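You operate a simulated robot arm through the tools that you are given. There is no shell and no other tool. Be economical: measure what you need, move in short steps, check, and stop when the job is done.

You are at the controls of a simulated robot arm. One attempt, no reset.

Task
Secure both press rollers: keeper plates home, clamp levers tight.
Fine: push each plate in over its axle before you tighten its lever; the main switch stays locked off.

Only the result counts: the job must be done as asked and must still hold three seconds after the hand-in. Knocking over, shifting, dropping, spilling or breaking anything else fails it.

Robot
A 7-joint arm with a fingered hand on a trunk, on a base that drives. Base frame: it is fixed to the floor where the robot stands at the start and does not move with it; the origin is under the middle of the robot, x ahead of it, y to its left, z up. Units: cm, rad, N and s.
With the tool pointing down near the work surface it reaches from about 28 to 70 cm from the robot's upright axis, wherever it stands. Its first joint turns from -2.897 to 2.897 rad. Places, roughly: brown axle roller (4x46x5 cm) [70, -30, 90]; first clamp lever [50, -10, 100]; first keeper plate [50, 0, 100]; first pair of forks [70, 0, 90]; second clamp lever [50, -50, 100]; second keeper plate [50, -40, 100]; second pair of forks [70, -30, 90]. Payload 4 kg.
The TCP is the grasp point between the finger pads, 2.6 cm short of the fingertips. In the tool frame z runs along the fingers and y along their closing line. The gripper opens to 14.8 cm. The gripper's body begins 7.3 cm behind the TCP. The gripper is a hand of 3 fingers: y runs from the thumb to the fingers, the wrist lies at [0, 0, -23.9] in the tool frame, and closing takes about 1.5 s.
Orientation is that of the tool frame in the base frame, as a unit quaternion [x, y, z, w]. With the fingers straight down and closing along the base's y, the tool's x points along the base's -x, its y along +y and its z along -z.

Tools
- The arm moves only by the tool play_rows. Its argument "motion" is a list of rows, each an object of numbers (a shift or turn left out is 0, a gripper value left out holds the last): "dx", "dy", "dz": the shift along the tool's x, y, z in cm; "ax", "ay", "az": the turn, a rotation vector about the tool's x, y, z in rad. In form: [{"dx": .., "dy": .., "dz": .., "ax": .., "ay": .., "az": ..}, ...]. A call has 1 to 12 rows; each row shifts and turns the commanded pose from where the row before left it, along the tool's axes as they then stand. "jaw" is the finger opening in cm, from 0 to 14.8, set as the call begins (left out, the last holds). A row lasts 0.2 s, in which the tool goes at most 5 cm and 0.15 rad; a call with a longer step from one row to the next is refused whole, and so is a gripper value outside its range. A pose out of reach is approached as far as the arm can. The call stops where the force on the tool passes 40 N (or 10 N more than at its start, if that is more) or the arm is blocked; 0.2 s more then pass. The fingers move at their own pace (about 7.2 cm/s each) and stop on an object; they squeeze with about 30 N. The grip force told is the motor's: it shows also when the fingers shut on nothing. Time passes only in rows, and 0.2 s behind the last, so rows that do not move let the fingers close. The reply holds the time, the measured pose of the TCP, the force on the tool along the base axes, the opening and the grip force, in the units named above and with some noise, with the torque about the TCP (base axes, N m) and any sound that the robot's microphone picked up.
- Cameras (640 x 400 px; columns grow to the right, rows downward): "scene" is now at [1.05, 9.88, 156.53]; the picture's right is [-0.59, -0.80, 0.00], its down [-0.52, 0.39, -0.76] and it looks along [0.61, -0.45, -0.65] (base axes); focal length 282 px, centre (320, 200). "wrist" rides on the gripper at [6.8, -3.9, -9] in the tool frame; the picture's right is [0.50, 0.87, 0.00], its down [-0.66, 0.38, -0.65] and it looks along [-0.57, 0.33, 0.76] (tool axes); focal length 222 px, centre (320, 200). There is no depth. A picture from a camera that has moved, and an enlarged one, comes with that camera's place and axes in the base frame and with its lens.
- get_image(camera): a new picture of that camera. It takes no simulated time.
- slide_trunk(by): slides the trunk up (or, below 0, down) by that many cm; the arm and the scene camera ride with it, the base frame stays. It gives what a move gives, with no picture.
- roll_base(legs): drives the robot by 1 to 6 legs, each [ahead, left, turn to the left] in cm, cm and rad, along the robot's own axes; the way and the turn of a leg run together, so that a leg with both is an arc; at most 150 cm and 3.142 rad a leg. The arm and the cameras ride along, it lands a little off, and it stops where it bumps. It gives what a move gives.
- move_fingers(finger1, finger2, thumb_bend): sets how far each is bent, from 0 (flat) to 100 (curled in); at 30 the hand is open as for a grip, at 70 the pads meet at the TCP. One left out holds its place. A second passes; each finger stops where it meets its share of the squeeze, and holds until it gets a number again. A gripper value or a shape takes the hand back. It gives what a move gives, with no picture; readings hold the bend of each and the force on the fingers (four entries, about 0 where the hand has none), thumb and palm.
- grasp_type(shape): the hand has 3 fingers and takes this shape, open, in about a second: jaw (thumb against the fingers, like two jaws); tri (thumb and two fingers); tip (a fingertip pinch); poke (one finger out to press); point (the index stretched); flat (the hand flat); cup (the hand cupped); fist (a fist). The gripper value then closes the fingers along that shape, each until it touches; the sizes above hold for jaw. It gives what a move gives, with no picture.
- head_to(pan, tilt): turns the head with the scene camera to pan (to the left, within 2.705 rad either way) and tilt (down, from -0.506 to 1.204), counted from straight ahead of the robot. It gives what a move gives.
- inspect(camera, box): a new picture of the part [left, top, right, bottom] of that camera's present view, enlarged. It takes no simulated time.
- job_done(): hands the job in; it is judged then, once.

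Work in short steps. Places have to be worked out from the pictures, the camera data and where the tool is seen: move nearer, look again, correct. Check each grasp and each placing, and mend what went wrong. You have 120 turns and 78 pictures in all, those below and enlarged ones among them. Open the gripper and draw the arm clear of the work before you hand the job in, unless the task says otherwise; then end with one line.

The tools are called as name(argument=value, ...) on one line, values as JSON. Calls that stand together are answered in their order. play_rows: Moves the arm, as the interface text tells. Its arguments: {"type":"object","properties":{"motion":{"type":"array","items":{"type":"object","properties":{"dx":{"type":"number"},"dy":{"type":"number"},"dz":{"type":"number"},"ax":{"type":"number"},"ay":{"type":"number"},"az":{"type":"number"}}}},"jaw":{"type":"number"}},"required":["motion"]} The other tools are called the same way: slide_trunk (by) slides the trunk up or down; grasp_type (shape) gives the hand a shape; move_fingers (finger1, finger2, thumb_bend) moves the fingers one by one; roll_base (legs) drives the base; head_to (pan, tilt) turns the head that bears the scene camera; get_image (camera) takes a picture; inspect (camera, box) takes an enlarged picture of a part of a camera's view; job_done () hands the job in.

At the start:

```text
time: 0.0
ee_pos: [30.15, -19.81, 125.71]
orientation: [0.0, 1.0, 0.0, 0.0]
wrist_force: [0.3, -0.1, 0.4]
wrist_torque: [0.03, 0.0, 0.02]
gripper_width: 14.76
gripper_force: 0.1
shape: jaw
bend: [30.0, 30.0, 30.0]
finger forces: [0.0, 0.0, 0.1, 0.0, 0.0, 0.0]
trunk travel left (down, up): [-52.5, 6.5]
robot x, y, heading: [-0.03, 0.27, -0.001]
head pan, tilt: [-0.637, 0.709]
```

scene: 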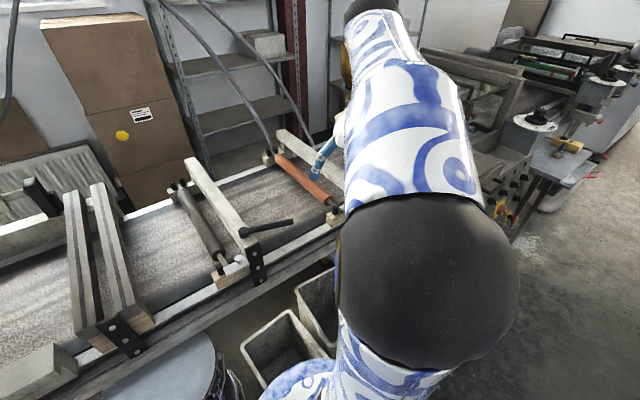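
wrist: 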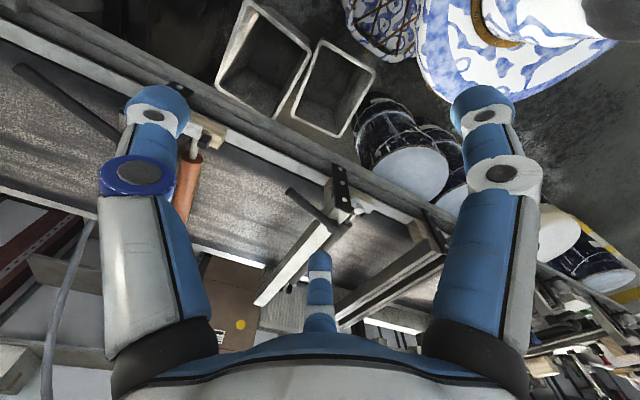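

The scene shows a press with a grey roller and an orange/brown roller; the arm hides the second clamp. I enlarge the first station and the wrist view.

inspect(camera="scene", box=[150, 120, 350, 300])

inspect(camera="wrist", box=[0, 30, 440, 320])

```text
2.22 times, centred on (250, 210) of scene
camera zoom: at [1.05, 9.88, 156.53], right [-0.59, -0.8, 0.0], down [-0.52, 0.39, -0.76], along [0.61, -0.45, -0.65], focal length 626 px, centre (476, 178)
```

zoom: 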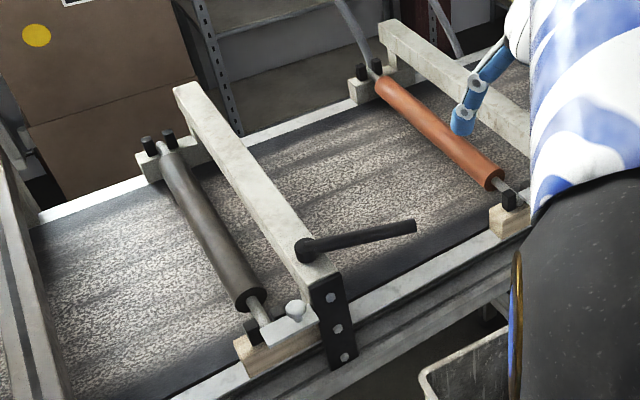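

```text
1.38 times, centred on (220, 175) of wrist
camera zoom: at [23.43, -23.68, 134.9], right [-0.5, 0.87, 0.0], down [0.66, 0.38, 0.65], along [0.57, 0.33, -0.76], focal length 306 px, centre (458, 234)
```

zoom: 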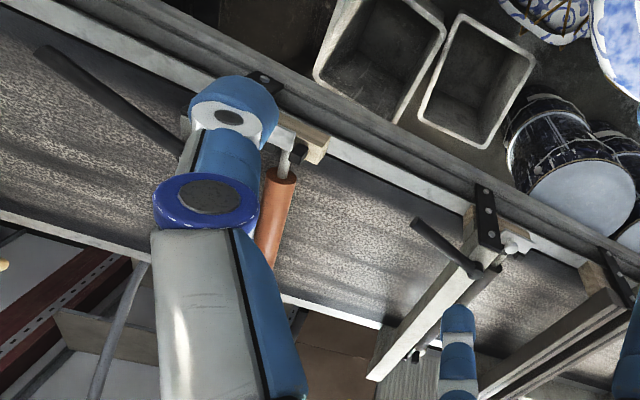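

Knob of the first plate is near [48,0,100], lever pivot near [52.7,-3.6,103], lever end near [48,-16,103]. I bring the wrist camera nearer to the first station.

play_rows(motion=[{"dx": -1, "dy": 3, "dz": 1}, {"dx": -1, "dy": 3, "dz": 1}, {"dx": -1, "dy": 3, "dz": 1}, {"dx": -1, "dy": 2, "dz": 1}])

get_image(camera="wrist")

get_image(camera="scene")

```text
time: 1.0
ee_pos: [34.08, -8.82, 121.85]
orientation: [0.001, 1.0, 0.0, 0.0]
wrist_force: [0.0, -0.2, -0.6]
wrist_torque: [-0.04, 0.0, -0.01]
gripper_width: 14.79
gripper_force: 0.0
shape: jaw
bend: [30.0, 30.0, 30.0]
finger forces: [0.0, 0.0, 0.1, 0.1, 0.0, 0.0]
trunk travel left (down, up): [-52.5, 6.5]
robot x, y, heading: [-0.28, 0.1, 0.0]
head pan, tilt: [-0.637, 0.709]
```

```text
73 pictures are left
camera wrist: at [27.36, -12.7, 130.91], right [-0.5, 0.87, 0.0], down [0.66, 0.38, 0.65], along [0.57, 0.33, -0.76], focal length 222 px, centre (320, 200)
```

wrist: 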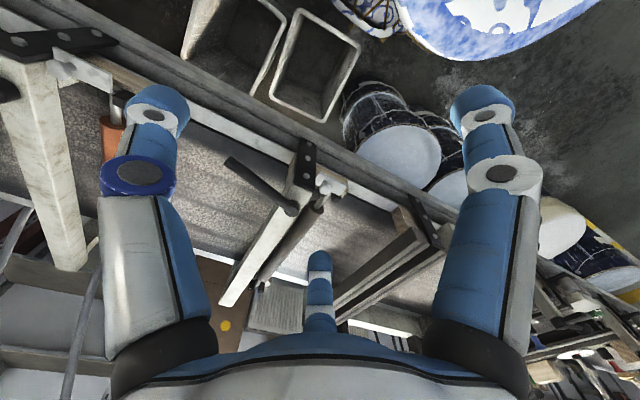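

```text
72 pictures are left
camera scene: at [1.07, 9.89, 156.53], right [-0.59, -0.8, 0.0], down [-0.52, 0.39, -0.76], along [0.61, -0.45, -0.65], focal length 282 px, centre (320, 200)
```

scene: 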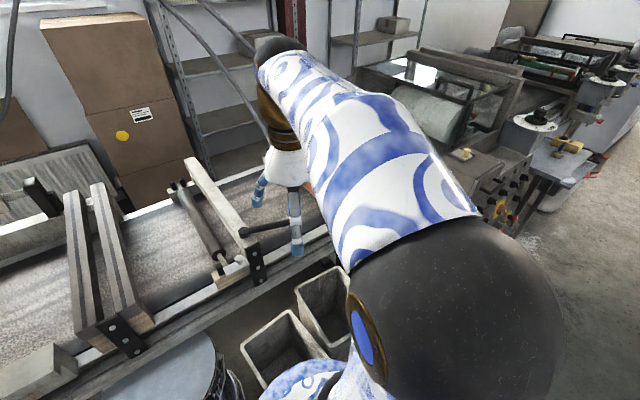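

I zoom into station 1 and the part of station 2 in the wrist view.

inspect(camera="wrist", box=[200, 120, 380, 235])

inspect(camera="wrist", box=[0, 10, 180, 170])

```text
3.48 times, centred on (290, 178) of wrist
camera zoom: at [27.36, -12.7, 130.91], right [-0.5, 0.87, 0.0], down [0.66, 0.38, 0.65], along [0.57, 0.33, -0.76], focal length 773 px, centre (424, 278)
```

zoom: 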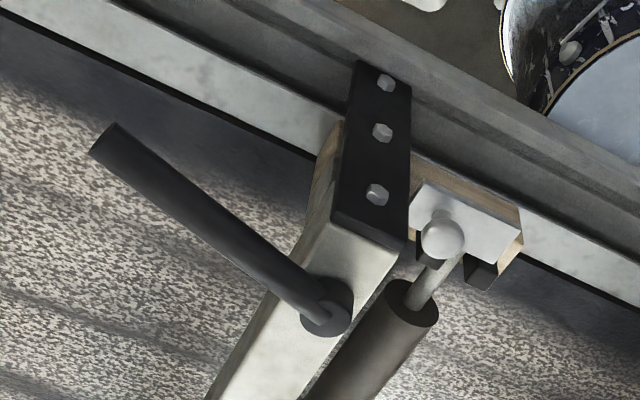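

```text
2.50 times, centred on (90, 90) of wrist
camera zoom: at [27.36, -12.7, 130.91], right [-0.5, 0.87, 0.0], down [0.66, 0.38, 0.65], along [0.57, 0.33, -0.76], focal length 555 px, centre (895, 475)
```

zoom: 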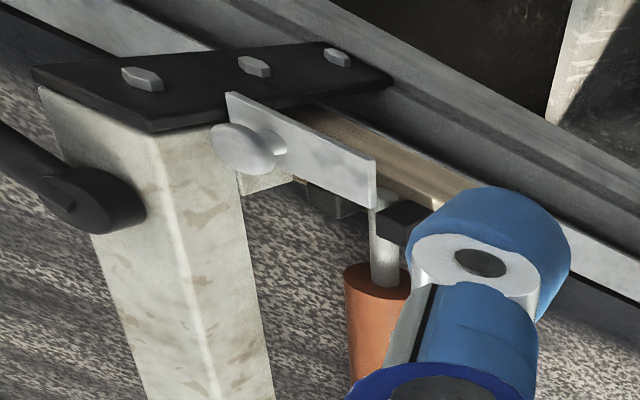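

Triangulated: knob 1 ≈ [47.9,0.2,100], hub 1 ≈ [52.9,-3.7,102.7], lever end ≈ [48,-15.6,103.7]; bar edge at y≈-1.8. The gap by the knob is small, so I check how the tip shape of the hand looks.

grasp_type(shape="tip")

get_image(camera="wrist")

```text
time: 1.9
ee_pos: [34.1, -8.89, 121.7]
orientation: [0.001, 1.0, -0.001, 0.001]
wrist_force: [0.1, 0.0, -0.5]
wrist_torque: [0.01, 0.03, 0.01]
gripper_width: 14.78
gripper_force: 0.1
shape: tip
bend: [30.0, 30.0, 30.0]
finger forces: [0.0, 0.0, 0.0, 0.0, 0.0, 0.1]
trunk travel left (down, up): [-52.5, 6.5]
robot x, y, heading: [-0.26, 0.23, -0.002]
head pan, tilt: [-0.637, 0.709]
```

```text
69 pictures are left
camera wrist: at [27.34, -12.75, 130.93], right [-0.5, 0.87, 0.0], down [0.66, 0.38, 0.65], along [0.57, 0.33, -0.76], focal length 222 px, centre (320, 200)
```

wrist: 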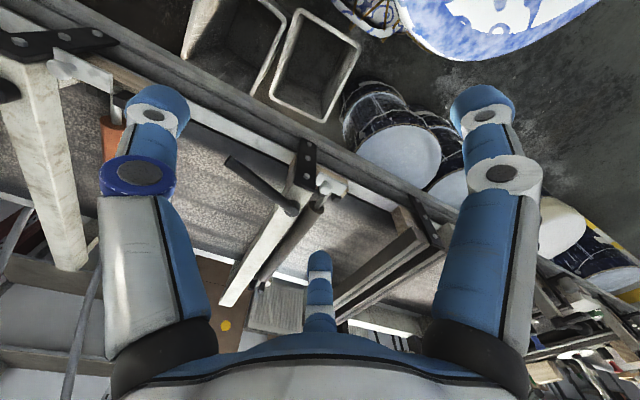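

Open shape looks the same. I try "poke", which leaves one finger out, and check it.

grasp_type(shape="poke")

get_image(camera="wrist")

```text
time: 2.8
ee_pos: [34.16, -8.78, 121.87]
orientation: [0.0, 1.0, 0.0, 0.0]
wrist_force: [-0.8, 0.9, 0.3]
wrist_torque: [0.04, -0.03, -0.01]
gripper_width: 0.0
gripper_force: 0.0
shape: poke
bend: [100.0, 100.0, 40.0]
finger forces: [0.0, 0.0, 0.1, 0.1, 0.0, 0.1]
trunk travel left (down, up): [-52.5, 6.5]
robot x, y, heading: [0.36, -0.12, -0.002]
head pan, tilt: [-0.637, 0.709]
```

```text
68 pictures are left
camera wrist: at [27.34, -12.76, 130.93], right [-0.5, 0.87, 0.0], down [0.66, 0.38, 0.65], along [0.57, 0.33, -0.76], focal length 222 px, centre (320, 200)
```

wrist: 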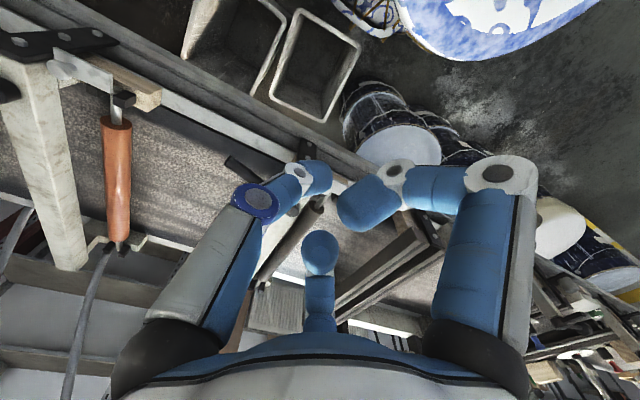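

In poke shape the thumb tip stands at about the TCP with the two fingers curled. I go to about [42,5,112] to view the first station from the side of the thumb.

play_rows(motion=[{"dx": -2, "dy": 3.5, "dz": 2}, {"dx": -2, "dy": 3.5, "dz": 2}, {"dx": -2, "dy": 3.5, "dz": 2}, {"dx": -2, "dy": 3.5, "dz": 2}, {"dz": 2}])

inspect(camera="wrist", box=[120, 60, 380, 240])

get_image(camera="scene")

```text
time: 4.0
ee_pos: [41.93, 5.17, 111.75]
orientation: [-0.001, 1.0, 0.0, 0.0]
wrist_force: [-0.6, -0.4, 0.2]
wrist_torque: [-0.01, -0.04, 0.0]
gripper_width: 0.0
gripper_force: 0.1
shape: poke
bend: [100.0, 100.0, 40.0]
finger forces: [0.1, 0.0, 0.0, 0.1, 0.0, 0.1]
trunk travel left (down, up): [-52.5, 6.5]
robot x, y, heading: [-0.2, 0.07, 0.001]
head pan, tilt: [-0.637, 0.709]
```

```text
2.22 times, centred on (250, 150) of wrist
camera zoom: at [35.3, 1.41, 120.94], right [-0.5, 0.87, 0.0], down [0.66, 0.38, 0.65], along [0.57, 0.33, -0.76], focal length 494 px, centre (476, 311)
```

zoom: 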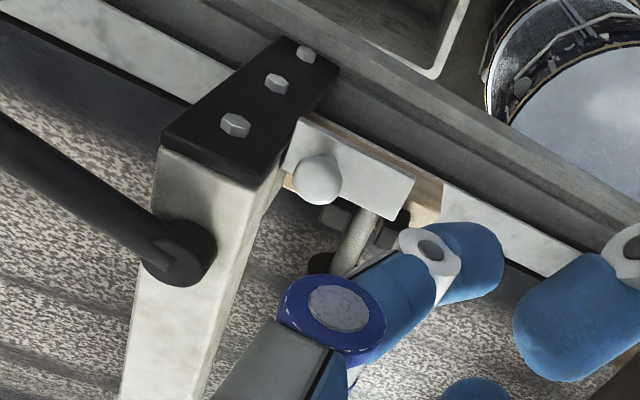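

```text
66 pictures are left
camera scene: at [1.07, 9.89, 156.53], right [-0.59, -0.8, 0.0], down [-0.52, 0.39, -0.76], along [0.61, -0.45, -0.65], focal length 282 px, centre (320, 200)
```

scene: 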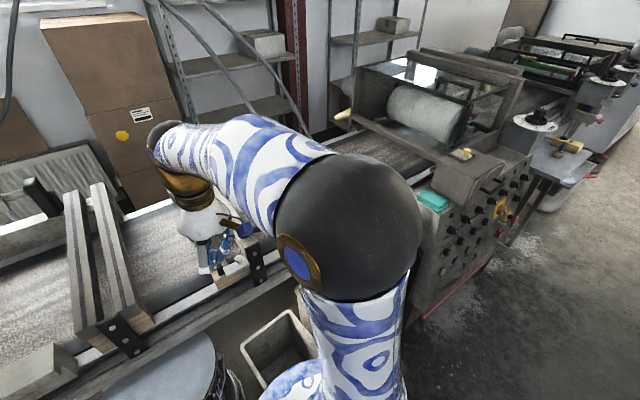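

Geometry: plate 1 spans x≈46–48.4, y≈-1.4–4.6; the fork and axle lie at x≈50, y≈3.2, so the plate needs pushing in +x, via the knob at [47.7,0.3,100]. I put the thumb in front of the knob (x≈43) and lower to z≈102.

play_rows(motion=[{"dx": 0.3, "dy": -2.2, "dz": 3}, {"dx": 0.3, "dy": -2.2, "dz": 3}, {"dz": 3}, {"dz": 0.7}])

get_image(camera="wrist")

inspect(camera="scene", box=[150, 180, 300, 300])

```text
time: 5.0
ee_pos: [41.61, 0.84, 102.09]
orientation: [0.001, 1.0, 0.0, 0.001]
wrist_force: [-0.6, -0.6, 0.4]
wrist_torque: [0.0, 0.04, -0.01]
gripper_width: 0.0
gripper_force: 0.0
shape: poke
bend: [100.0, 100.0, 40.0]
finger forces: [0.0, 0.1, 0.0, 0.1, 0.0, 0.0]
trunk travel left (down, up): [-52.5, 6.5]
robot x, y, heading: [0.01, 0.26, 0.003]
head pan, tilt: [-0.637, 0.709]
```

```text
65 pictures are left
camera wrist: at [34.91, -3.05, 111.26], right [-0.5, 0.87, 0.0], down [0.66, 0.38, 0.65], along [0.57, 0.33, -0.76], focal length 222 px, centre (320, 200)
```

wrist: 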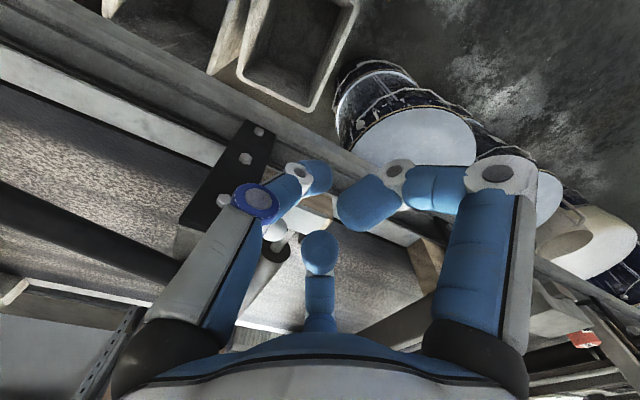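

```text
3.33 times, centred on (225, 240) of scene
camera zoom: at [1.07, 9.89, 156.53], right [-0.59, -0.8, 0.0], down [-0.52, 0.39, -0.76], along [0.61, -0.45, -0.65], focal length 940 px, centre (637, 67)
```

zoom: 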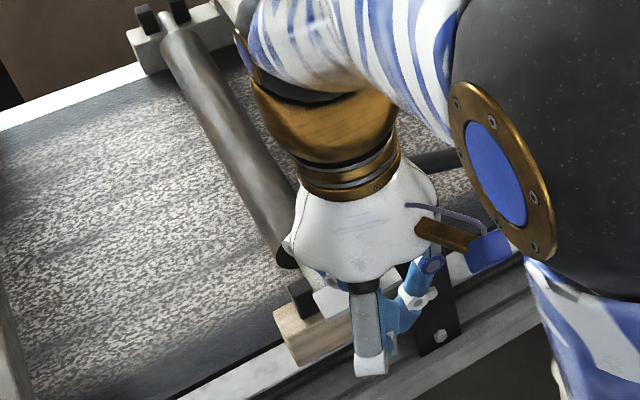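

Thumb tip is at about [41.6,0.4,100], in line in y with the knob. I advance in +x until contact.

play_rows(motion=[{"dx": -2, "dz": 0.3}, {"dx": -1.5}, {"dx": -0.6}, {"dx": -0.6}, {"dx": -0.6}])

get_image(camera="wrist")

```text
time: 6.2
ee_pos: [46.8, 0.79, 101.68]
orientation: [0.0, 1.0, 0.0, -0.001]
wrist_force: [-0.7, 1.0, -0.3]
wrist_torque: [0.01, 0.03, -0.01]
gripper_width: 0.0
gripper_force: 0.1
shape: poke
bend: [100.0, 100.0, 40.0]
finger forces: [0.1, 0.0, 0.1, 0.0, 0.8, 0.0]
trunk travel left (down, up): [-52.5, 6.5]
robot x, y, heading: [-0.15, 0.51, -0.002]
head pan, tilt: [-0.637, 0.709]
```

```text
63 pictures are left
camera wrist: at [40.11, -3.08, 110.88], right [-0.5, 0.87, 0.0], down [0.66, 0.38, 0.65], along [0.57, 0.33, -0.76], focal length 222 px, centre (320, 200)
```

wrist: 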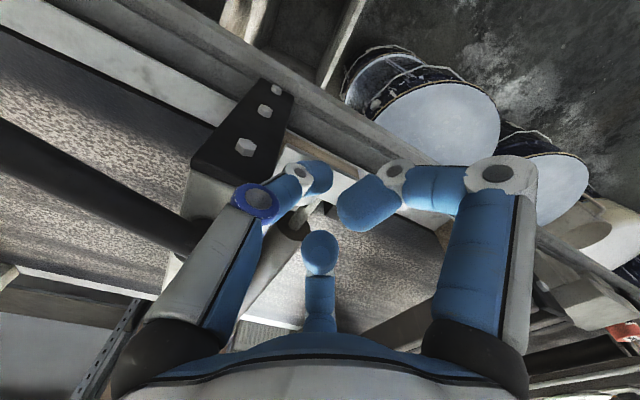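

Light thumb force (0.8 N) suggests contact starting. I keep pushing in +x in small steps.

play_rows(motion=[{"dx": -0.5}, {"dx": -0.5}, {"dx": -0.5}, {"dx": -0.5}])

inspect(camera="wrist", box=[170, 80, 430, 250])

```text
time: 7.2
ee_pos: [48.89, 0.79, 101.83]
orientation: [0.0, 1.0, 0.0, 0.0]
wrist_force: [-1.0, 1.8, 0.7]
wrist_torque: [-0.02, 0.0, 0.03]
gripper_width: 0.0
gripper_force: 0.1
shape: poke
bend: [100.0, 100.0, 40.0]
finger forces: [0.2, 0.0, 0.0, 0.0, 2.2, 0.0]
trunk travel left (down, up): [-52.5, 6.5]
robot x, y, heading: [-0.16, -0.24, 0.003]
head pan, tilt: [-0.637, 0.709]
```

```text
2.35 times, centred on (300, 165) of wrist
camera zoom: at [42.13, -3.09, 110.88], right [-0.5, 0.87, 0.0], down [0.66, 0.38, 0.65], along [0.57, 0.33, -0.76], focal length 523 px, centre (367, 282)
```

zoom: 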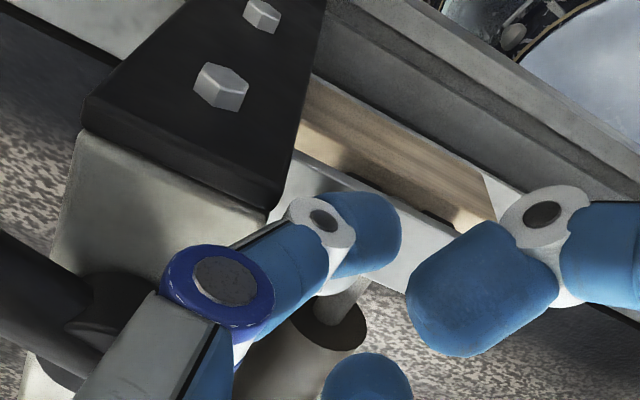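

The plate has slid in +x (bare wood now shows in front of it). I continue until it stops.

play_rows(motion=[{"dx": -0.4}, {"dx": -0.4}, {"dx": -0.4}, {"dx": -0.4}])

inspect(camera="wrist", box=[170, 80, 430, 250])

```text
time: 8.4
ee_pos: [49.67, 0.9, 101.68]
orientation: [-0.001, 1.0, 0.001, -0.006]
wrist_force: [-16.9, 2.8, 5.0]
wrist_torque: [0.01, 0.37, -0.06]
gripper_width: 0.0
gripper_force: 0.1
shape: poke
bend: [100.0, 100.0, 40.0]
finger forces: [0.1, 0.0, 0.1, 0.1, 17.3, 0.0]
trunk travel left (down, up): [-52.5, 6.5]
robot x, y, heading: [-0.01, 0.13, 0.001]
head pan, tilt: [-0.637, 0.709]
stopped in row 4: the force on the tool passed its limit at 41 N (the readings are from after the stop); the commanded pose is now the measured one
```

```text
2.35 times, centred on (300, 165) of wrist
camera zoom: at [43.1, -3.01, 110.93], right [-0.5, 0.87, 0.01], down [0.66, 0.38, 0.65], along [0.56, 0.33, -0.76], focal length 523 px, centre (367, 282)
```

zoom: 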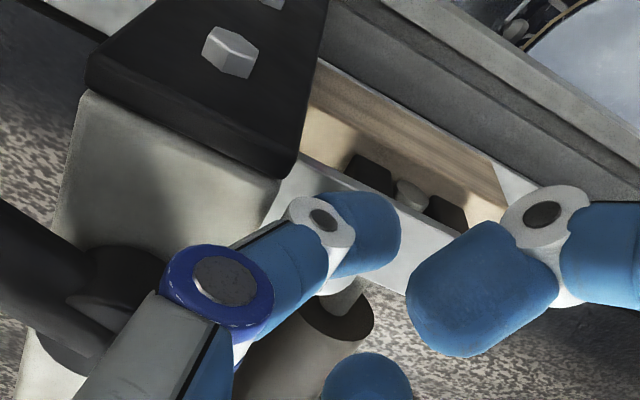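

It hit a hard stop at ~41 N; the axle end now shows in front of the plate between the forks. I back off and rise to look.

play_rows(motion=[{"dx": 2}, {"dx": 3}, {"dx": 2, "dz": -3, "dy": 1.5}, {"dz": -4, "dy": 1.5}, {"dz": -3, "dy": 1.5}])

inspect(camera="wrist", box=[120, 60, 380, 240])

```text
time: 9.6
ee_pos: [43.14, 5.14, 111.8]
orientation: [0.0, 1.0, 0.0, -0.006]
wrist_force: [-0.3, -0.4, -0.1]
wrist_torque: [-0.02, 0.0, -0.01]
gripper_width: 0.02
gripper_force: 0.1
shape: poke
bend: [100.0, 100.0, 40.0]
finger forces: [0.1, 0.0, 0.1, 0.0, 0.1, 0.1]
trunk travel left (down, up): [-52.5, 6.5]
robot x, y, heading: [-0.83, -0.14, 0.002]
head pan, tilt: [-0.637, 0.709]
```

```text
2.22 times, centred on (250, 150) of wrist
camera zoom: at [36.56, 1.21, 121.13], right [-0.5, 0.87, 0.01], down [0.66, 0.38, 0.65], along [0.56, 0.33, -0.76], focal length 494 px, centre (476, 311)
```

zoom: 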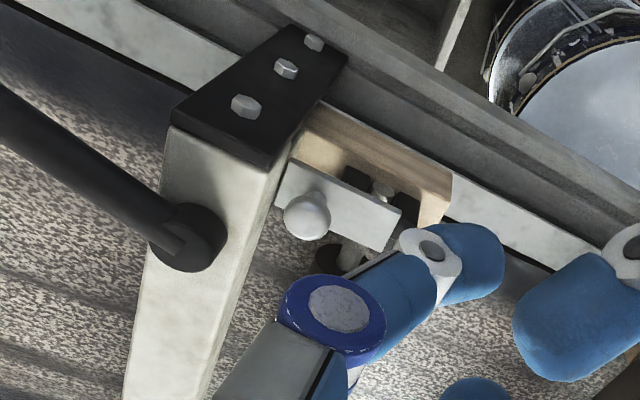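

Plate 1 is home (knob moved ~3.3 cm to x≈51). Next the lever: I move the thumb high over to the far (+x) side of the lever end, at about [53,-15.5].

play_rows(motion=[{"dx": -1.5, "dy": -4}, {"dx": -1.5, "dy": -4}, {"dx": -2, "dy": -4}, {"dx": -2, "dy": -4}, {"dx": -2.5, "dy": -4.5}, {"dz": 2}])

get_image(camera="wrist")

get_image(camera="scene")

```text
refused: row 5 steps farther than a row can; nothing moved
```

```text
59 pictures are left
camera wrist: at [36.56, 1.21, 121.13], right [-0.5, 0.87, 0.01], down [0.66, 0.38, 0.65], along [0.56, 0.33, -0.76], focal length 222 px, centre (320, 200)
```

wrist: 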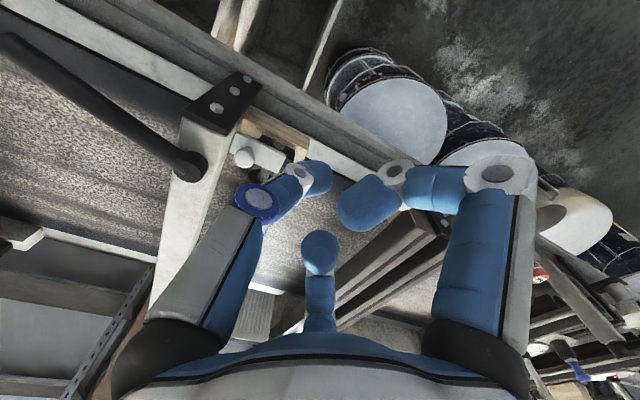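

```text
58 pictures are left
camera scene: at [0.98, 9.89, 156.52], right [-0.59, -0.8, 0.0], down [-0.52, 0.39, -0.76], along [0.61, -0.45, -0.65], focal length 282 px, centre (320, 200)
```

scene: 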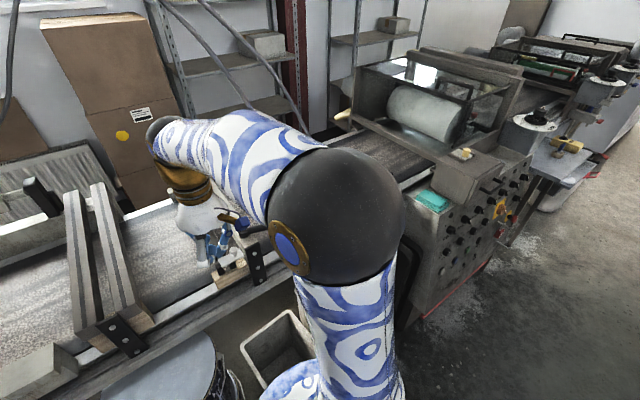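

The step was slightly too long; I repeat it with shorter rows.

play_rows(motion=[{"dx": -1.5, "dy": -4}, {"dx": -1.5, "dy": -4}, {"dx": -2, "dy": -4}, {"dx": -2, "dy": -4}, {"dx": -2.5, "dy": -4}, {"dy": -0.5, "dz": 2}])

get_image(camera="wrist")

get_image(camera="scene")

```text
time: 11.0
ee_pos: [52.52, -15.41, 109.6]
orientation: [0.001, 1.0, 0.0, -0.006]
wrist_force: [-0.7, 0.7, 0.5]
wrist_torque: [-0.03, 0.01, -0.01]
gripper_width: 0.0
gripper_force: 0.0
shape: poke
bend: [100.0, 100.0, 40.0]
finger forces: [0.0, 0.0, 0.0, 0.1, 0.0, 0.1]
trunk travel left (down, up): [-52.5, 6.5]
robot x, y, heading: [-0.15, 0.3, 0.0]
head pan, tilt: [-0.637, 0.709]
```

```text
57 pictures are left
camera wrist: at [45.87, -19.22, 118.75], right [-0.5, 0.87, 0.0], down [0.66, 0.38, 0.65], along [0.56, 0.33, -0.76], focal length 222 px, centre (320, 200)
```

wrist: 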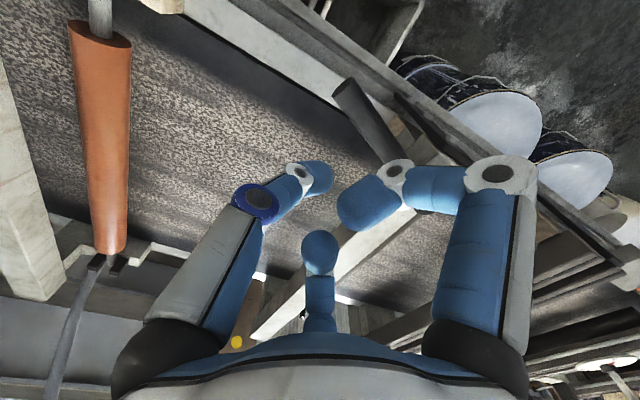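

```text
56 pictures are left
camera scene: at [1.0, 9.87, 156.53], right [-0.59, -0.8, 0.0], down [-0.52, 0.39, -0.76], along [0.61, -0.45, -0.65], focal length 282 px, centre (320, 200)
```

scene: 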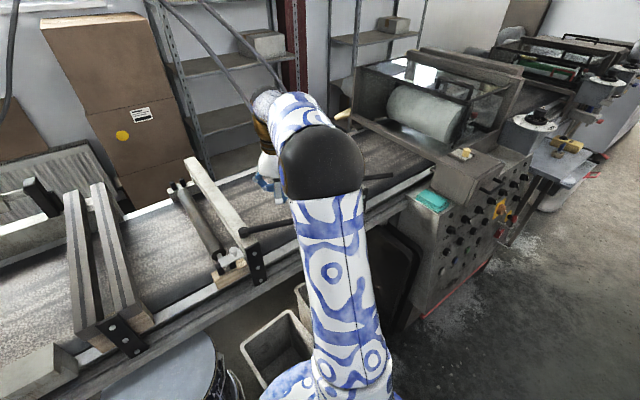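

Thumb is on the far side of the lever end. I lower to z≈105 and then push in -x.

play_rows(motion=[{"dz": 1.6}, {"dz": 1.6}, {"dz": 1.4}])

get_image(camera="wrist")

```text
time: 11.8
ee_pos: [52.32, -15.28, 105.05]
orientation: [0.0, 1.0, 0.0, -0.004]
wrist_force: [0.6, 0.1, -0.2]
wrist_torque: [0.02, 0.02, 0.03]
gripper_width: 0.0
gripper_force: 0.1
shape: poke
bend: [100.0, 100.0, 40.0]
finger forces: [0.0, 0.1, 0.0, 0.1, 0.1, 0.0]
trunk travel left (down, up): [-52.5, 6.5]
robot x, y, heading: [-0.16, 0.36, -0.003]
head pan, tilt: [-0.637, 0.709]
```

```text
55 pictures are left
camera wrist: at [45.82, -19.19, 114.21], right [-0.5, 0.87, 0.0], down [0.66, 0.38, 0.65], along [0.56, 0.33, -0.76], focal length 222 px, centre (320, 200)
```

wrist: 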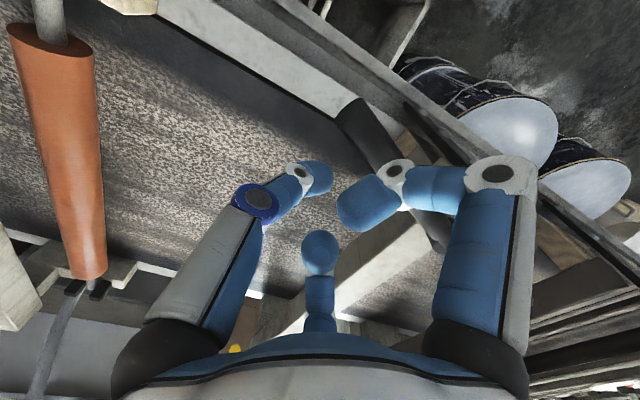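

No contact on the fingers. I push the lever toward the robot (-x) in small steps.

play_rows(motion=[{"dx": 0.8}, {"dx": 0.8}, {"dx": 0.6}, {"dx": 0.6}, {"dx": 0.6}, {"dx": 0.6}])

get_image(camera="wrist")

```text
time: 13.2
ee_pos: [48.57, -15.16, 105.17]
orientation: [0.0, 1.0, 0.0, -0.005]
wrist_force: [1.9, -0.2, 0.9]
wrist_torque: [0.0, -0.02, 0.0]
gripper_width: 0.01
gripper_force: 0.0
shape: poke
bend: [100.0, 100.0, 40.0]
finger forces: [0.1, 0.0, 0.0, 0.1, 2.1, 0.1]
trunk travel left (down, up): [-52.5, 6.5]
robot x, y, heading: [-0.22, 0.26, -0.007]
head pan, tilt: [-0.637, 0.709]
```

```text
54 pictures are left
camera wrist: at [42.02, -19.08, 114.33], right [-0.5, 0.87, 0.01], down [0.66, 0.38, 0.65], along [0.56, 0.33, -0.76], focal length 222 px, centre (320, 200)
```

wrist: 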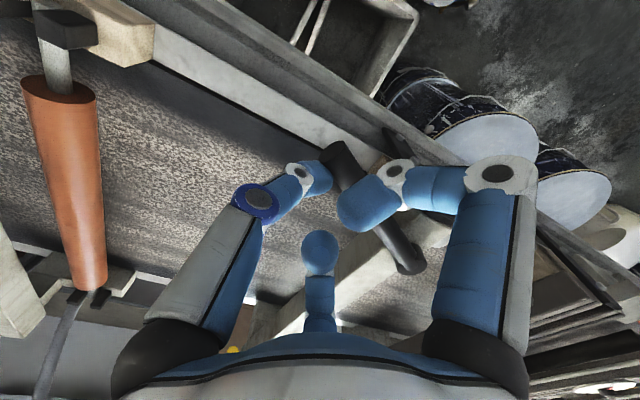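

The lever turns with ~2 N. I follow the arc clockwise, watching for the stop.

play_rows(motion=[{"dx": 0.6, "dy": 0.8}, {"dx": 0.6, "dy": 0.8}, {"dx": 1, "dy": 0.7}, {"dx": 1, "dy": 0.7}, {"dx": 0.7, "dy": 0.7}, {"dx": 0.7, "dy": 0.7}])

get_image(camera="wrist")

```text
time: 14.6
ee_pos: [43.94, -10.83, 105.08]
orientation: [0.001, 1.0, 0.0, -0.005]
wrist_force: [0.4, -1.7, 1.1]
wrist_torque: [-0.01, -0.03, 0.01]
gripper_width: 0.0
gripper_force: 0.0
shape: poke
bend: [100.0, 100.0, 40.0]
finger forces: [0.1, 0.1, 0.0, 0.1, 2.5, 0.0]
trunk travel left (down, up): [-52.5, 6.5]
robot x, y, heading: [-0.08, 0.12, 0.004]
head pan, tilt: [-0.637, 0.709]
```

```text
53 pictures are left
camera wrist: at [37.37, -14.76, 114.31], right [-0.5, 0.87, 0.01], down [0.66, 0.38, 0.65], along [0.56, 0.33, -0.76], focal length 222 px, centre (320, 200)
```

wrist: 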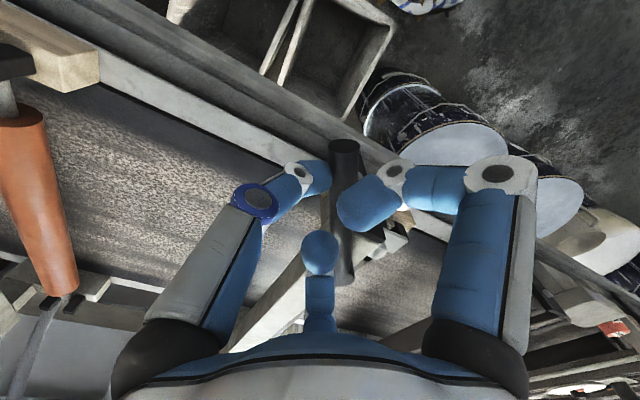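

Still free turning at ~2 N. I continue along the arc.

play_rows(motion=[{"dx": 0.5, "dy": 0.8}, {"dx": 0.5, "dy": 0.8}, {"dx": 0.4, "dy": 0.9}, {"dx": 0.4, "dy": 0.9}, {"dx": 0.2, "dy": 1}, {"dx": 0.2, "dy": 1}])

get_image(camera="wrist")

```text
time: 16.0
ee_pos: [41.76, -5.47, 105.04]
orientation: [0.0, 1.0, 0.0, -0.006]
wrist_force: [1.6, -1.4, 1.1]
wrist_torque: [-0.05, -0.02, -0.03]
gripper_width: 0.02
gripper_force: 0.1
shape: poke
bend: [100.0, 100.0, 40.0]
finger forces: [0.0, 0.1, 0.0, 0.0, 2.5, 0.0]
trunk travel left (down, up): [-52.5, 6.5]
robot x, y, heading: [-0.0, -0.1, 0.006]
head pan, tilt: [-0.637, 0.709]
```

```text
52 pictures are left
camera wrist: at [35.18, -9.31, 114.28], right [-0.5, 0.87, 0.01], down [0.66, 0.38, 0.65], along [0.56, 0.33, -0.76], focal length 222 px, centre (320, 200)
```

wrist: 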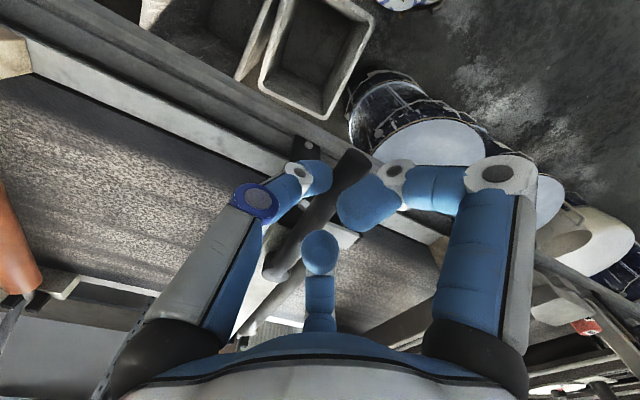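

The lever now points about -x, still free. I continue the arc toward +y.

play_rows(motion=[{"dx": 0.1, "dy": 1.1}, {"dx": 0.1, "dy": 1.1}, {"dx": -0.1, "dy": 1}, {"dx": -0.1, "dy": 1}, {"dx": -0.25, "dy": 0.95}, {"dx": -0.25, "dy": 0.95}])

get_image(camera="wrist")

```text
time: 16.7
ee_pos: [41.82, -4.11, 105.45]
orientation: [0.006, 1.0, -0.003, -0.001]
wrist_force: [0.3, -26.0, 10.4]
wrist_torque: [-0.68, -0.02, 0.03]
gripper_width: 0.0
gripper_force: 0.2
shape: poke
bend: [100.0, 100.0, 36.0]
finger forces: [0.0, 0.0, 0.1, 0.0, 28.0, 0.0]
trunk travel left (down, up): [-52.5, 6.5]
robot x, y, heading: [-0.11, -0.38, -0.009]
head pan, tilt: [-0.637, 0.709]
stopped in row 3: the force on the tool passed its limit at 44 N (the readings are from after the stop); the commanded pose is now the measured one
```

```text
51 pictures are left
camera wrist: at [35.0, -7.84, 114.55], right [-0.49, 0.87, -0.01], down [0.66, 0.38, 0.65], along [0.57, 0.32, -0.76], focal length 222 px, centre (320, 200)
```

wrist: 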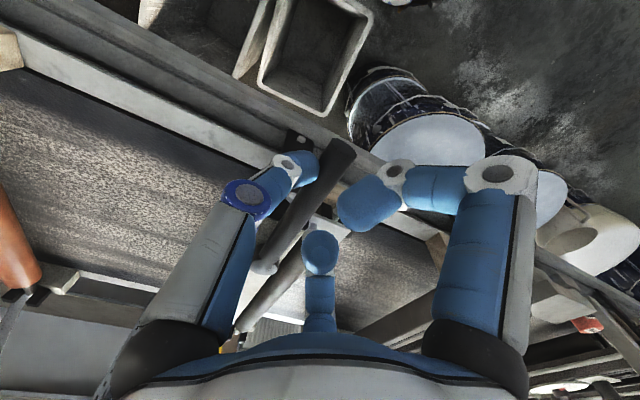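

Hard stop at 44 N with the lever pointing toward the robot: tight. I back off in -y, rise, and check whether it stays.

play_rows(motion=[{"dy": -1.5}, {"dy": -2}, {"dy": -2, "dz": -3}, {"dy": -2, "dz": -4}, {"dz": -4}, {"dx": 2, "dz": -4}])

get_image(camera="wrist")

get_image(camera="scene")

```text
time: 18.1
ee_pos: [39.46, -10.86, 120.52]
orientation: [0.004, 1.0, -0.003, -0.003]
wrist_force: [-0.4, 1.3, -0.1]
wrist_torque: [-0.04, -0.02, 0.03]
gripper_width: 0.0
gripper_force: 0.0
shape: poke
bend: [100.0, 100.0, 40.0]
finger forces: [0.0, 0.0, 0.0, 0.0, 0.0, 0.0]
trunk travel left (down, up): [-52.5, 6.5]
robot x, y, heading: [-0.26, 0.11, 0.001]
head pan, tilt: [-0.637, 0.709]
```

```text
50 pictures are left
camera wrist: at [32.81, -14.59, 129.64], right [-0.5, 0.87, 0.0], down [0.66, 0.38, 0.65], along [0.56, 0.32, -0.76], focal length 222 px, centre (320, 200)
```

wrist: 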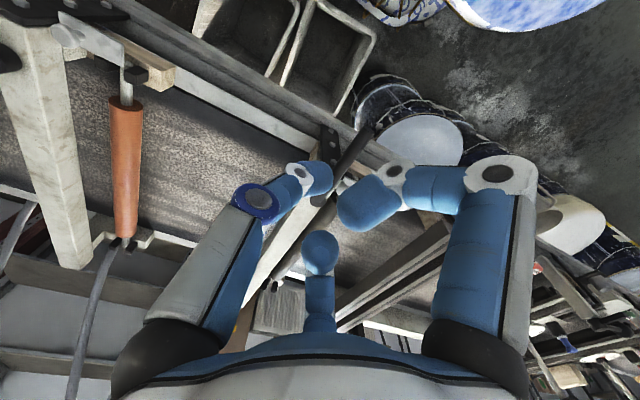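

```text
49 pictures are left
camera scene: at [0.97, 9.81, 156.53], right [-0.6, -0.8, 0.0], down [-0.52, 0.39, -0.76], along [0.61, -0.45, -0.65], focal length 282 px, centre (320, 200)
```

scene: 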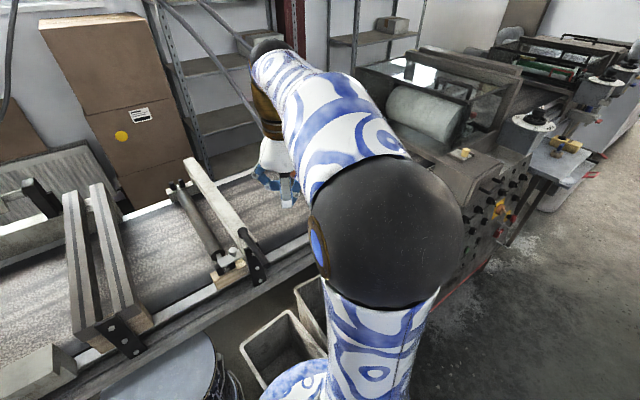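

Lever 1 stays tight, pointing at the robot. Station 2's lever is at the edge of reach, so I drive 15 cm to the right, staying clear of the switch panel.

roll_base(legs=[[0, -15, 0]])

get_image(camera="wrist")

get_image(camera="scene")

```text
time: 19.5
ee_pos: [39.5, -26.23, 120.5]
orientation: [0.003, 1.0, -0.002, -0.003]
wrist_force: [-0.3, 0.5, 0.7]
wrist_torque: [0.0, 0.01, 0.04]
gripper_width: 0.0
gripper_force: 0.0
shape: poke
bend: [100.0, 100.0, 40.0]
finger forces: [0.0, 0.1, 0.1, 0.1, 0.1, 0.1]
trunk travel left (down, up): [-52.5, 6.5]
robot x, y, heading: [0.0, -15.52, -0.005]
head pan, tilt: [-0.637, 0.709]
```

```text
48 pictures are left
camera wrist: at [32.82, -30.07, 129.59], right [-0.49, 0.87, 0.0], down [0.66, 0.38, 0.65], along [0.57, 0.32, -0.76], focal length 222 px, centre (320, 200)
```

wrist: 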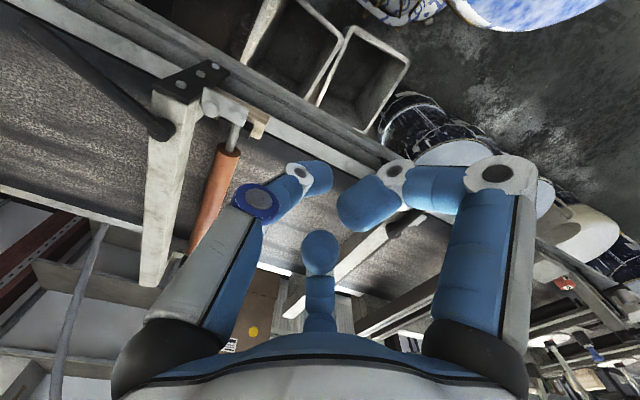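

```text
47 pictures are left
camera scene: at [0.98, -5.65, 156.53], right [-0.6, -0.8, 0.0], down [-0.52, 0.39, -0.76], along [0.61, -0.45, -0.65], focal length 282 px, centre (320, 200)
```

scene: 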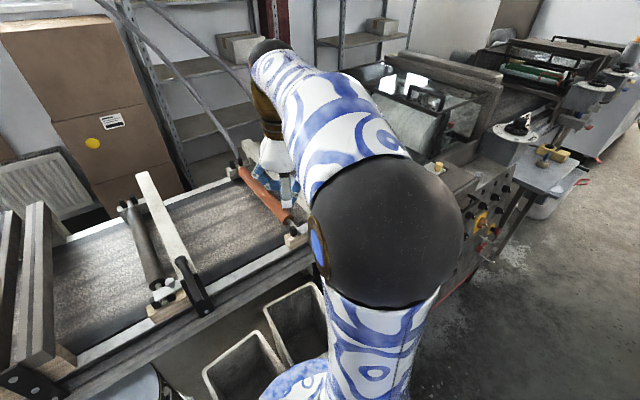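

Station 2 appears the same layout shifted ~-38 cm in y: hub ≈ [52.4,-41.8], knob ≈ [47.4,-38]. I move in front to view it as I did with the first.

play_rows(motion=[{"dy": -2.5, "dz": 3}, {"dy": -2.5, "dz": 3}, {"dy": -2.5, "dz": 2.5}])

inspect(camera="wrist", box=[120, 60, 380, 240])

```text
time: 20.3
ee_pos: [39.42, -33.84, 111.94]
orientation: [0.004, 1.0, -0.003, -0.002]
wrist_force: [0.3, 0.8, 0.2]
wrist_torque: [0.02, -0.01, 0.0]
gripper_width: 0.03
gripper_force: 0.1
shape: poke
bend: [100.0, 100.0, 40.0]
finger forces: [0.0, 0.1, 0.1, 0.0, 0.0, 0.1]
trunk travel left (down, up): [-52.5, 6.5]
robot x, y, heading: [-0.37, -15.12, 0.003]
head pan, tilt: [-0.637, 0.709]
```

```text
2.22 times, centred on (250, 150) of wrist
camera zoom: at [32.75, -37.61, 121.13], right [-0.49, 0.87, 0.0], down [0.66, 0.38, 0.65], along [0.57, 0.32, -0.76], focal length 494 px, centre (476, 311)
```

zoom: 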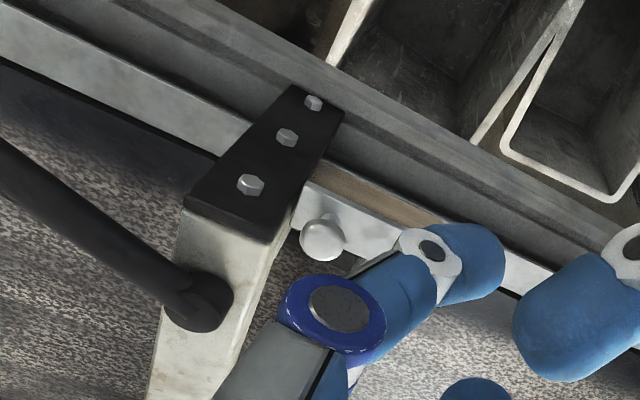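

Knob 2 is at about [48,-37.8,100]. I lower the thumb in front of it at [41.5,-37.2,101.8].

play_rows(motion=[{"dy": -1.7, "dz": 3}, {"dy": -1.7, "dz": 3}, {"dx": -1, "dz": 3}, {"dx": -1, "dz": 1.1}])

get_image(camera="wrist")

```text
time: 21.3
ee_pos: [41.34, -37.06, 101.77]
orientation: [0.003, 1.0, -0.002, -0.002]
wrist_force: [0.5, 0.5, -0.1]
wrist_torque: [-0.01, -0.02, -0.02]
gripper_width: 0.02
gripper_force: 0.1
shape: poke
bend: [100.0, 100.0, 40.0]
finger forces: [0.1, 0.0, 0.0, 0.0, 0.0, 0.0]
trunk travel left (down, up): [-52.5, 6.5]
robot x, y, heading: [-0.24, -15.11, -0.005]
head pan, tilt: [-0.637, 0.709]
```

```text
45 pictures are left
camera wrist: at [34.66, -40.91, 110.92], right [-0.49, 0.87, 0.0], down [0.66, 0.38, 0.65], along [0.56, 0.32, -0.76], focal length 222 px, centre (320, 200)
```

wrist: 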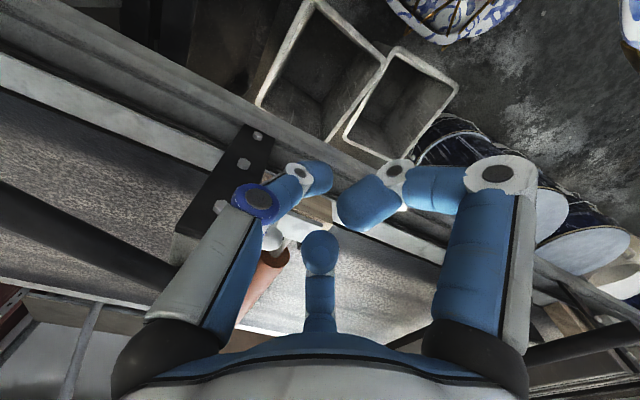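

Same picture as at station 1 before pushing. I push in +x.

play_rows(motion=[{"dx": -2}, {"dx": -1.5}, {"dx": -0.8}, {"dx": -0.6}, {"dx": -0.6}, {"dx": -0.5}, {"dx": -0.5}])

inspect(camera="wrist", box=[170, 80, 430, 250])

```text
time: 22.9
ee_pos: [47.9, -37.27, 101.72]
orientation: [0.004, 1.0, -0.003, -0.002]
wrist_force: [-1.2, 1.7, 0.8]
wrist_torque: [0.01, 0.01, -0.02]
gripper_width: 0.0
gripper_force: 0.0
shape: poke
bend: [100.0, 100.0, 91.0]
finger forces: [0.1, 0.0, 0.0, 0.1, 2.6, 0.0]
trunk travel left (down, up): [-52.5, 6.5]
robot x, y, heading: [-0.12, -15.45, -0.005]
head pan, tilt: [-0.637, 0.709]
```

```text
2.35 times, centred on (300, 165) of wrist
camera zoom: at [41.16, -41.03, 110.93], right [-0.49, 0.87, 0.0], down [0.66, 0.38, 0.65], along [0.57, 0.32, -0.76], focal length 523 px, centre (367, 282)
```

zoom: 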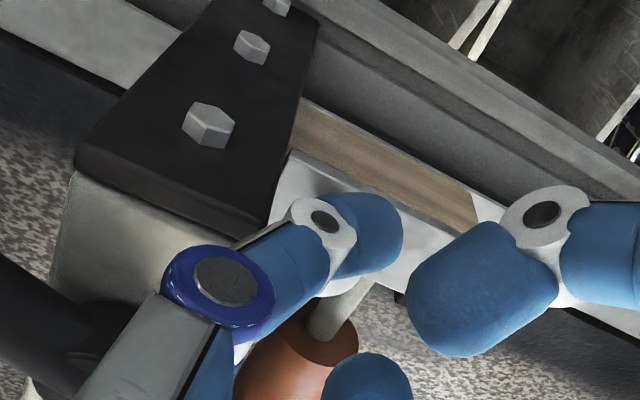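

The plate is sliding with ~2 N; the thumb-bend reading (91) is odd but the picture shows the thumb unchanged. I push on to the stop.

play_rows(motion=[{"dx": -0.4}, {"dx": -0.4}, {"dx": -0.4}, {"dx": -0.4}, {"dx": -0.4}, {"dx": -0.4}])

inspect(camera="wrist", box=[170, 80, 430, 250])

```text
time: 24.3
ee_pos: [49.67, -37.24, 101.82]
orientation: [0.004, 1.0, -0.003, -0.005]
wrist_force: [-26.8, 5.8, -1.8]
wrist_torque: [0.17, 0.58, -0.07]
gripper_width: 0.0
gripper_force: 0.0
shape: poke
bend: [100.0, 100.0, 91.0]
finger forces: [0.0, 0.0, 0.0, 0.0, 25.7, 0.0]
trunk travel left (down, up): [-52.5, 6.5]
robot x, y, heading: [-0.61, -15.37, -0.003]
head pan, tilt: [-0.637, 0.709]
```

```text
2.35 times, centred on (300, 165) of wrist
camera zoom: at [43.05, -41.09, 111.06], right [-0.49, 0.87, 0.0], down [0.66, 0.38, 0.65], along [0.56, 0.32, -0.76], focal length 523 px, centre (367, 282)
```

zoom: 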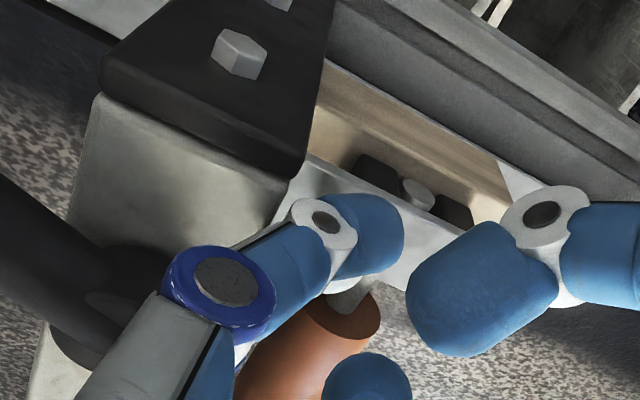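

It's against the stop (27 N); I press a little more to be sure.

play_rows(motion=[{"dx": -0.3}, {"dx": -0.3}, {"dx": -0.3}, {"dx": -0.3}])

```text
time: 24.7
ee_pos: [49.78, -37.37, 101.84]
orientation: [0.006, 1.0, -0.002, -0.007]
wrist_force: [-18.9, 5.4, 8.2]
wrist_torque: [0.12, 0.32, -0.04]
gripper_width: 0.0
gripper_force: 0.0
shape: poke
bend: [100.0, 100.0, 91.0]
finger forces: [0.1, 0.1, 0.0, 0.0, 19.8, 0.0]
trunk travel left (down, up): [-52.5, 6.5]
robot x, y, heading: [-0.54, -15.41, -0.004]
head pan, tilt: [-0.637, 0.709]
stopped in row 2: the force on the tool passed its limit at 43 N (the readings are from after the stop); the commanded pose is now the measured one
```

Stopped at 43 N: plate 2 is home. I back off, rise, and look.

play_rows(motion=[{"dx": 2}, {"dx": 3}, {"dx": 3, "dz": -3, "dy": 1}, {"dz": -4, "dy": 1}, {"dz": -3, "dy": 1}])

get_image(camera="wrist")

get_image(camera="scene")

```text
time: 25.9
ee_pos: [42.29, -34.25, 111.88]
orientation: [0.004, 1.0, -0.001, -0.008]
wrist_force: [0.4, -0.1, -0.6]
wrist_torque: [0.03, -0.01, 0.01]
gripper_width: 0.0
gripper_force: 0.1
shape: poke
bend: [100.0, 100.0, 40.0]
finger forces: [0.0, 0.0, 0.0, 0.1, 0.0, 0.1]
trunk travel left (down, up): [-52.5, 6.5]
robot x, y, heading: [-0.21, -15.38, -0.003]
head pan, tilt: [-0.637, 0.709]
```

```text
42 pictures are left
camera wrist: at [35.7, -38.06, 121.13], right [-0.49, 0.87, 0.0], down [0.67, 0.37, 0.64], along [0.56, 0.32, -0.77], focal length 222 px, centre (320, 200)
```

wrist: 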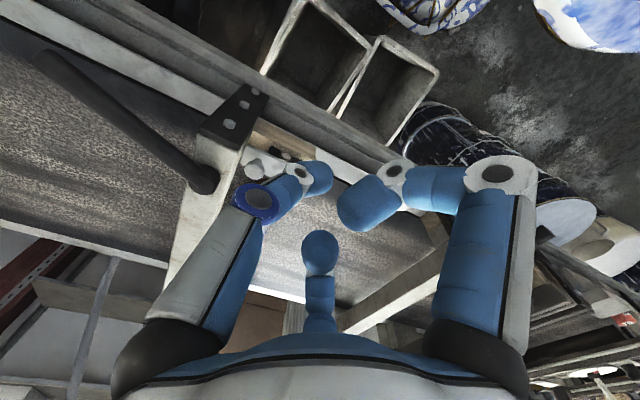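

```text
41 pictures are left
camera scene: at [0.93, -5.56, 156.52], right [-0.6, -0.8, 0.0], down [-0.52, 0.39, -0.76], along [0.61, -0.45, -0.65], focal length 282 px, centre (320, 200)
```

scene: 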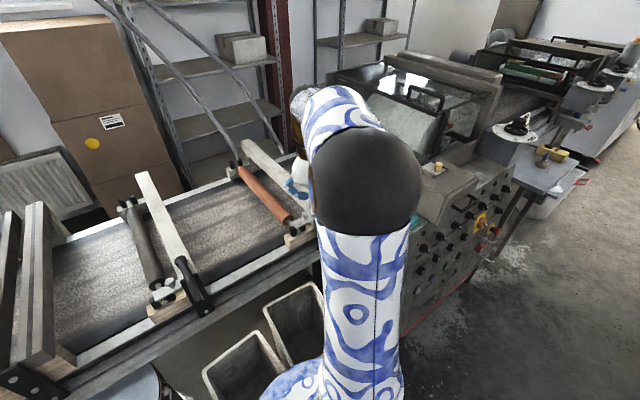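

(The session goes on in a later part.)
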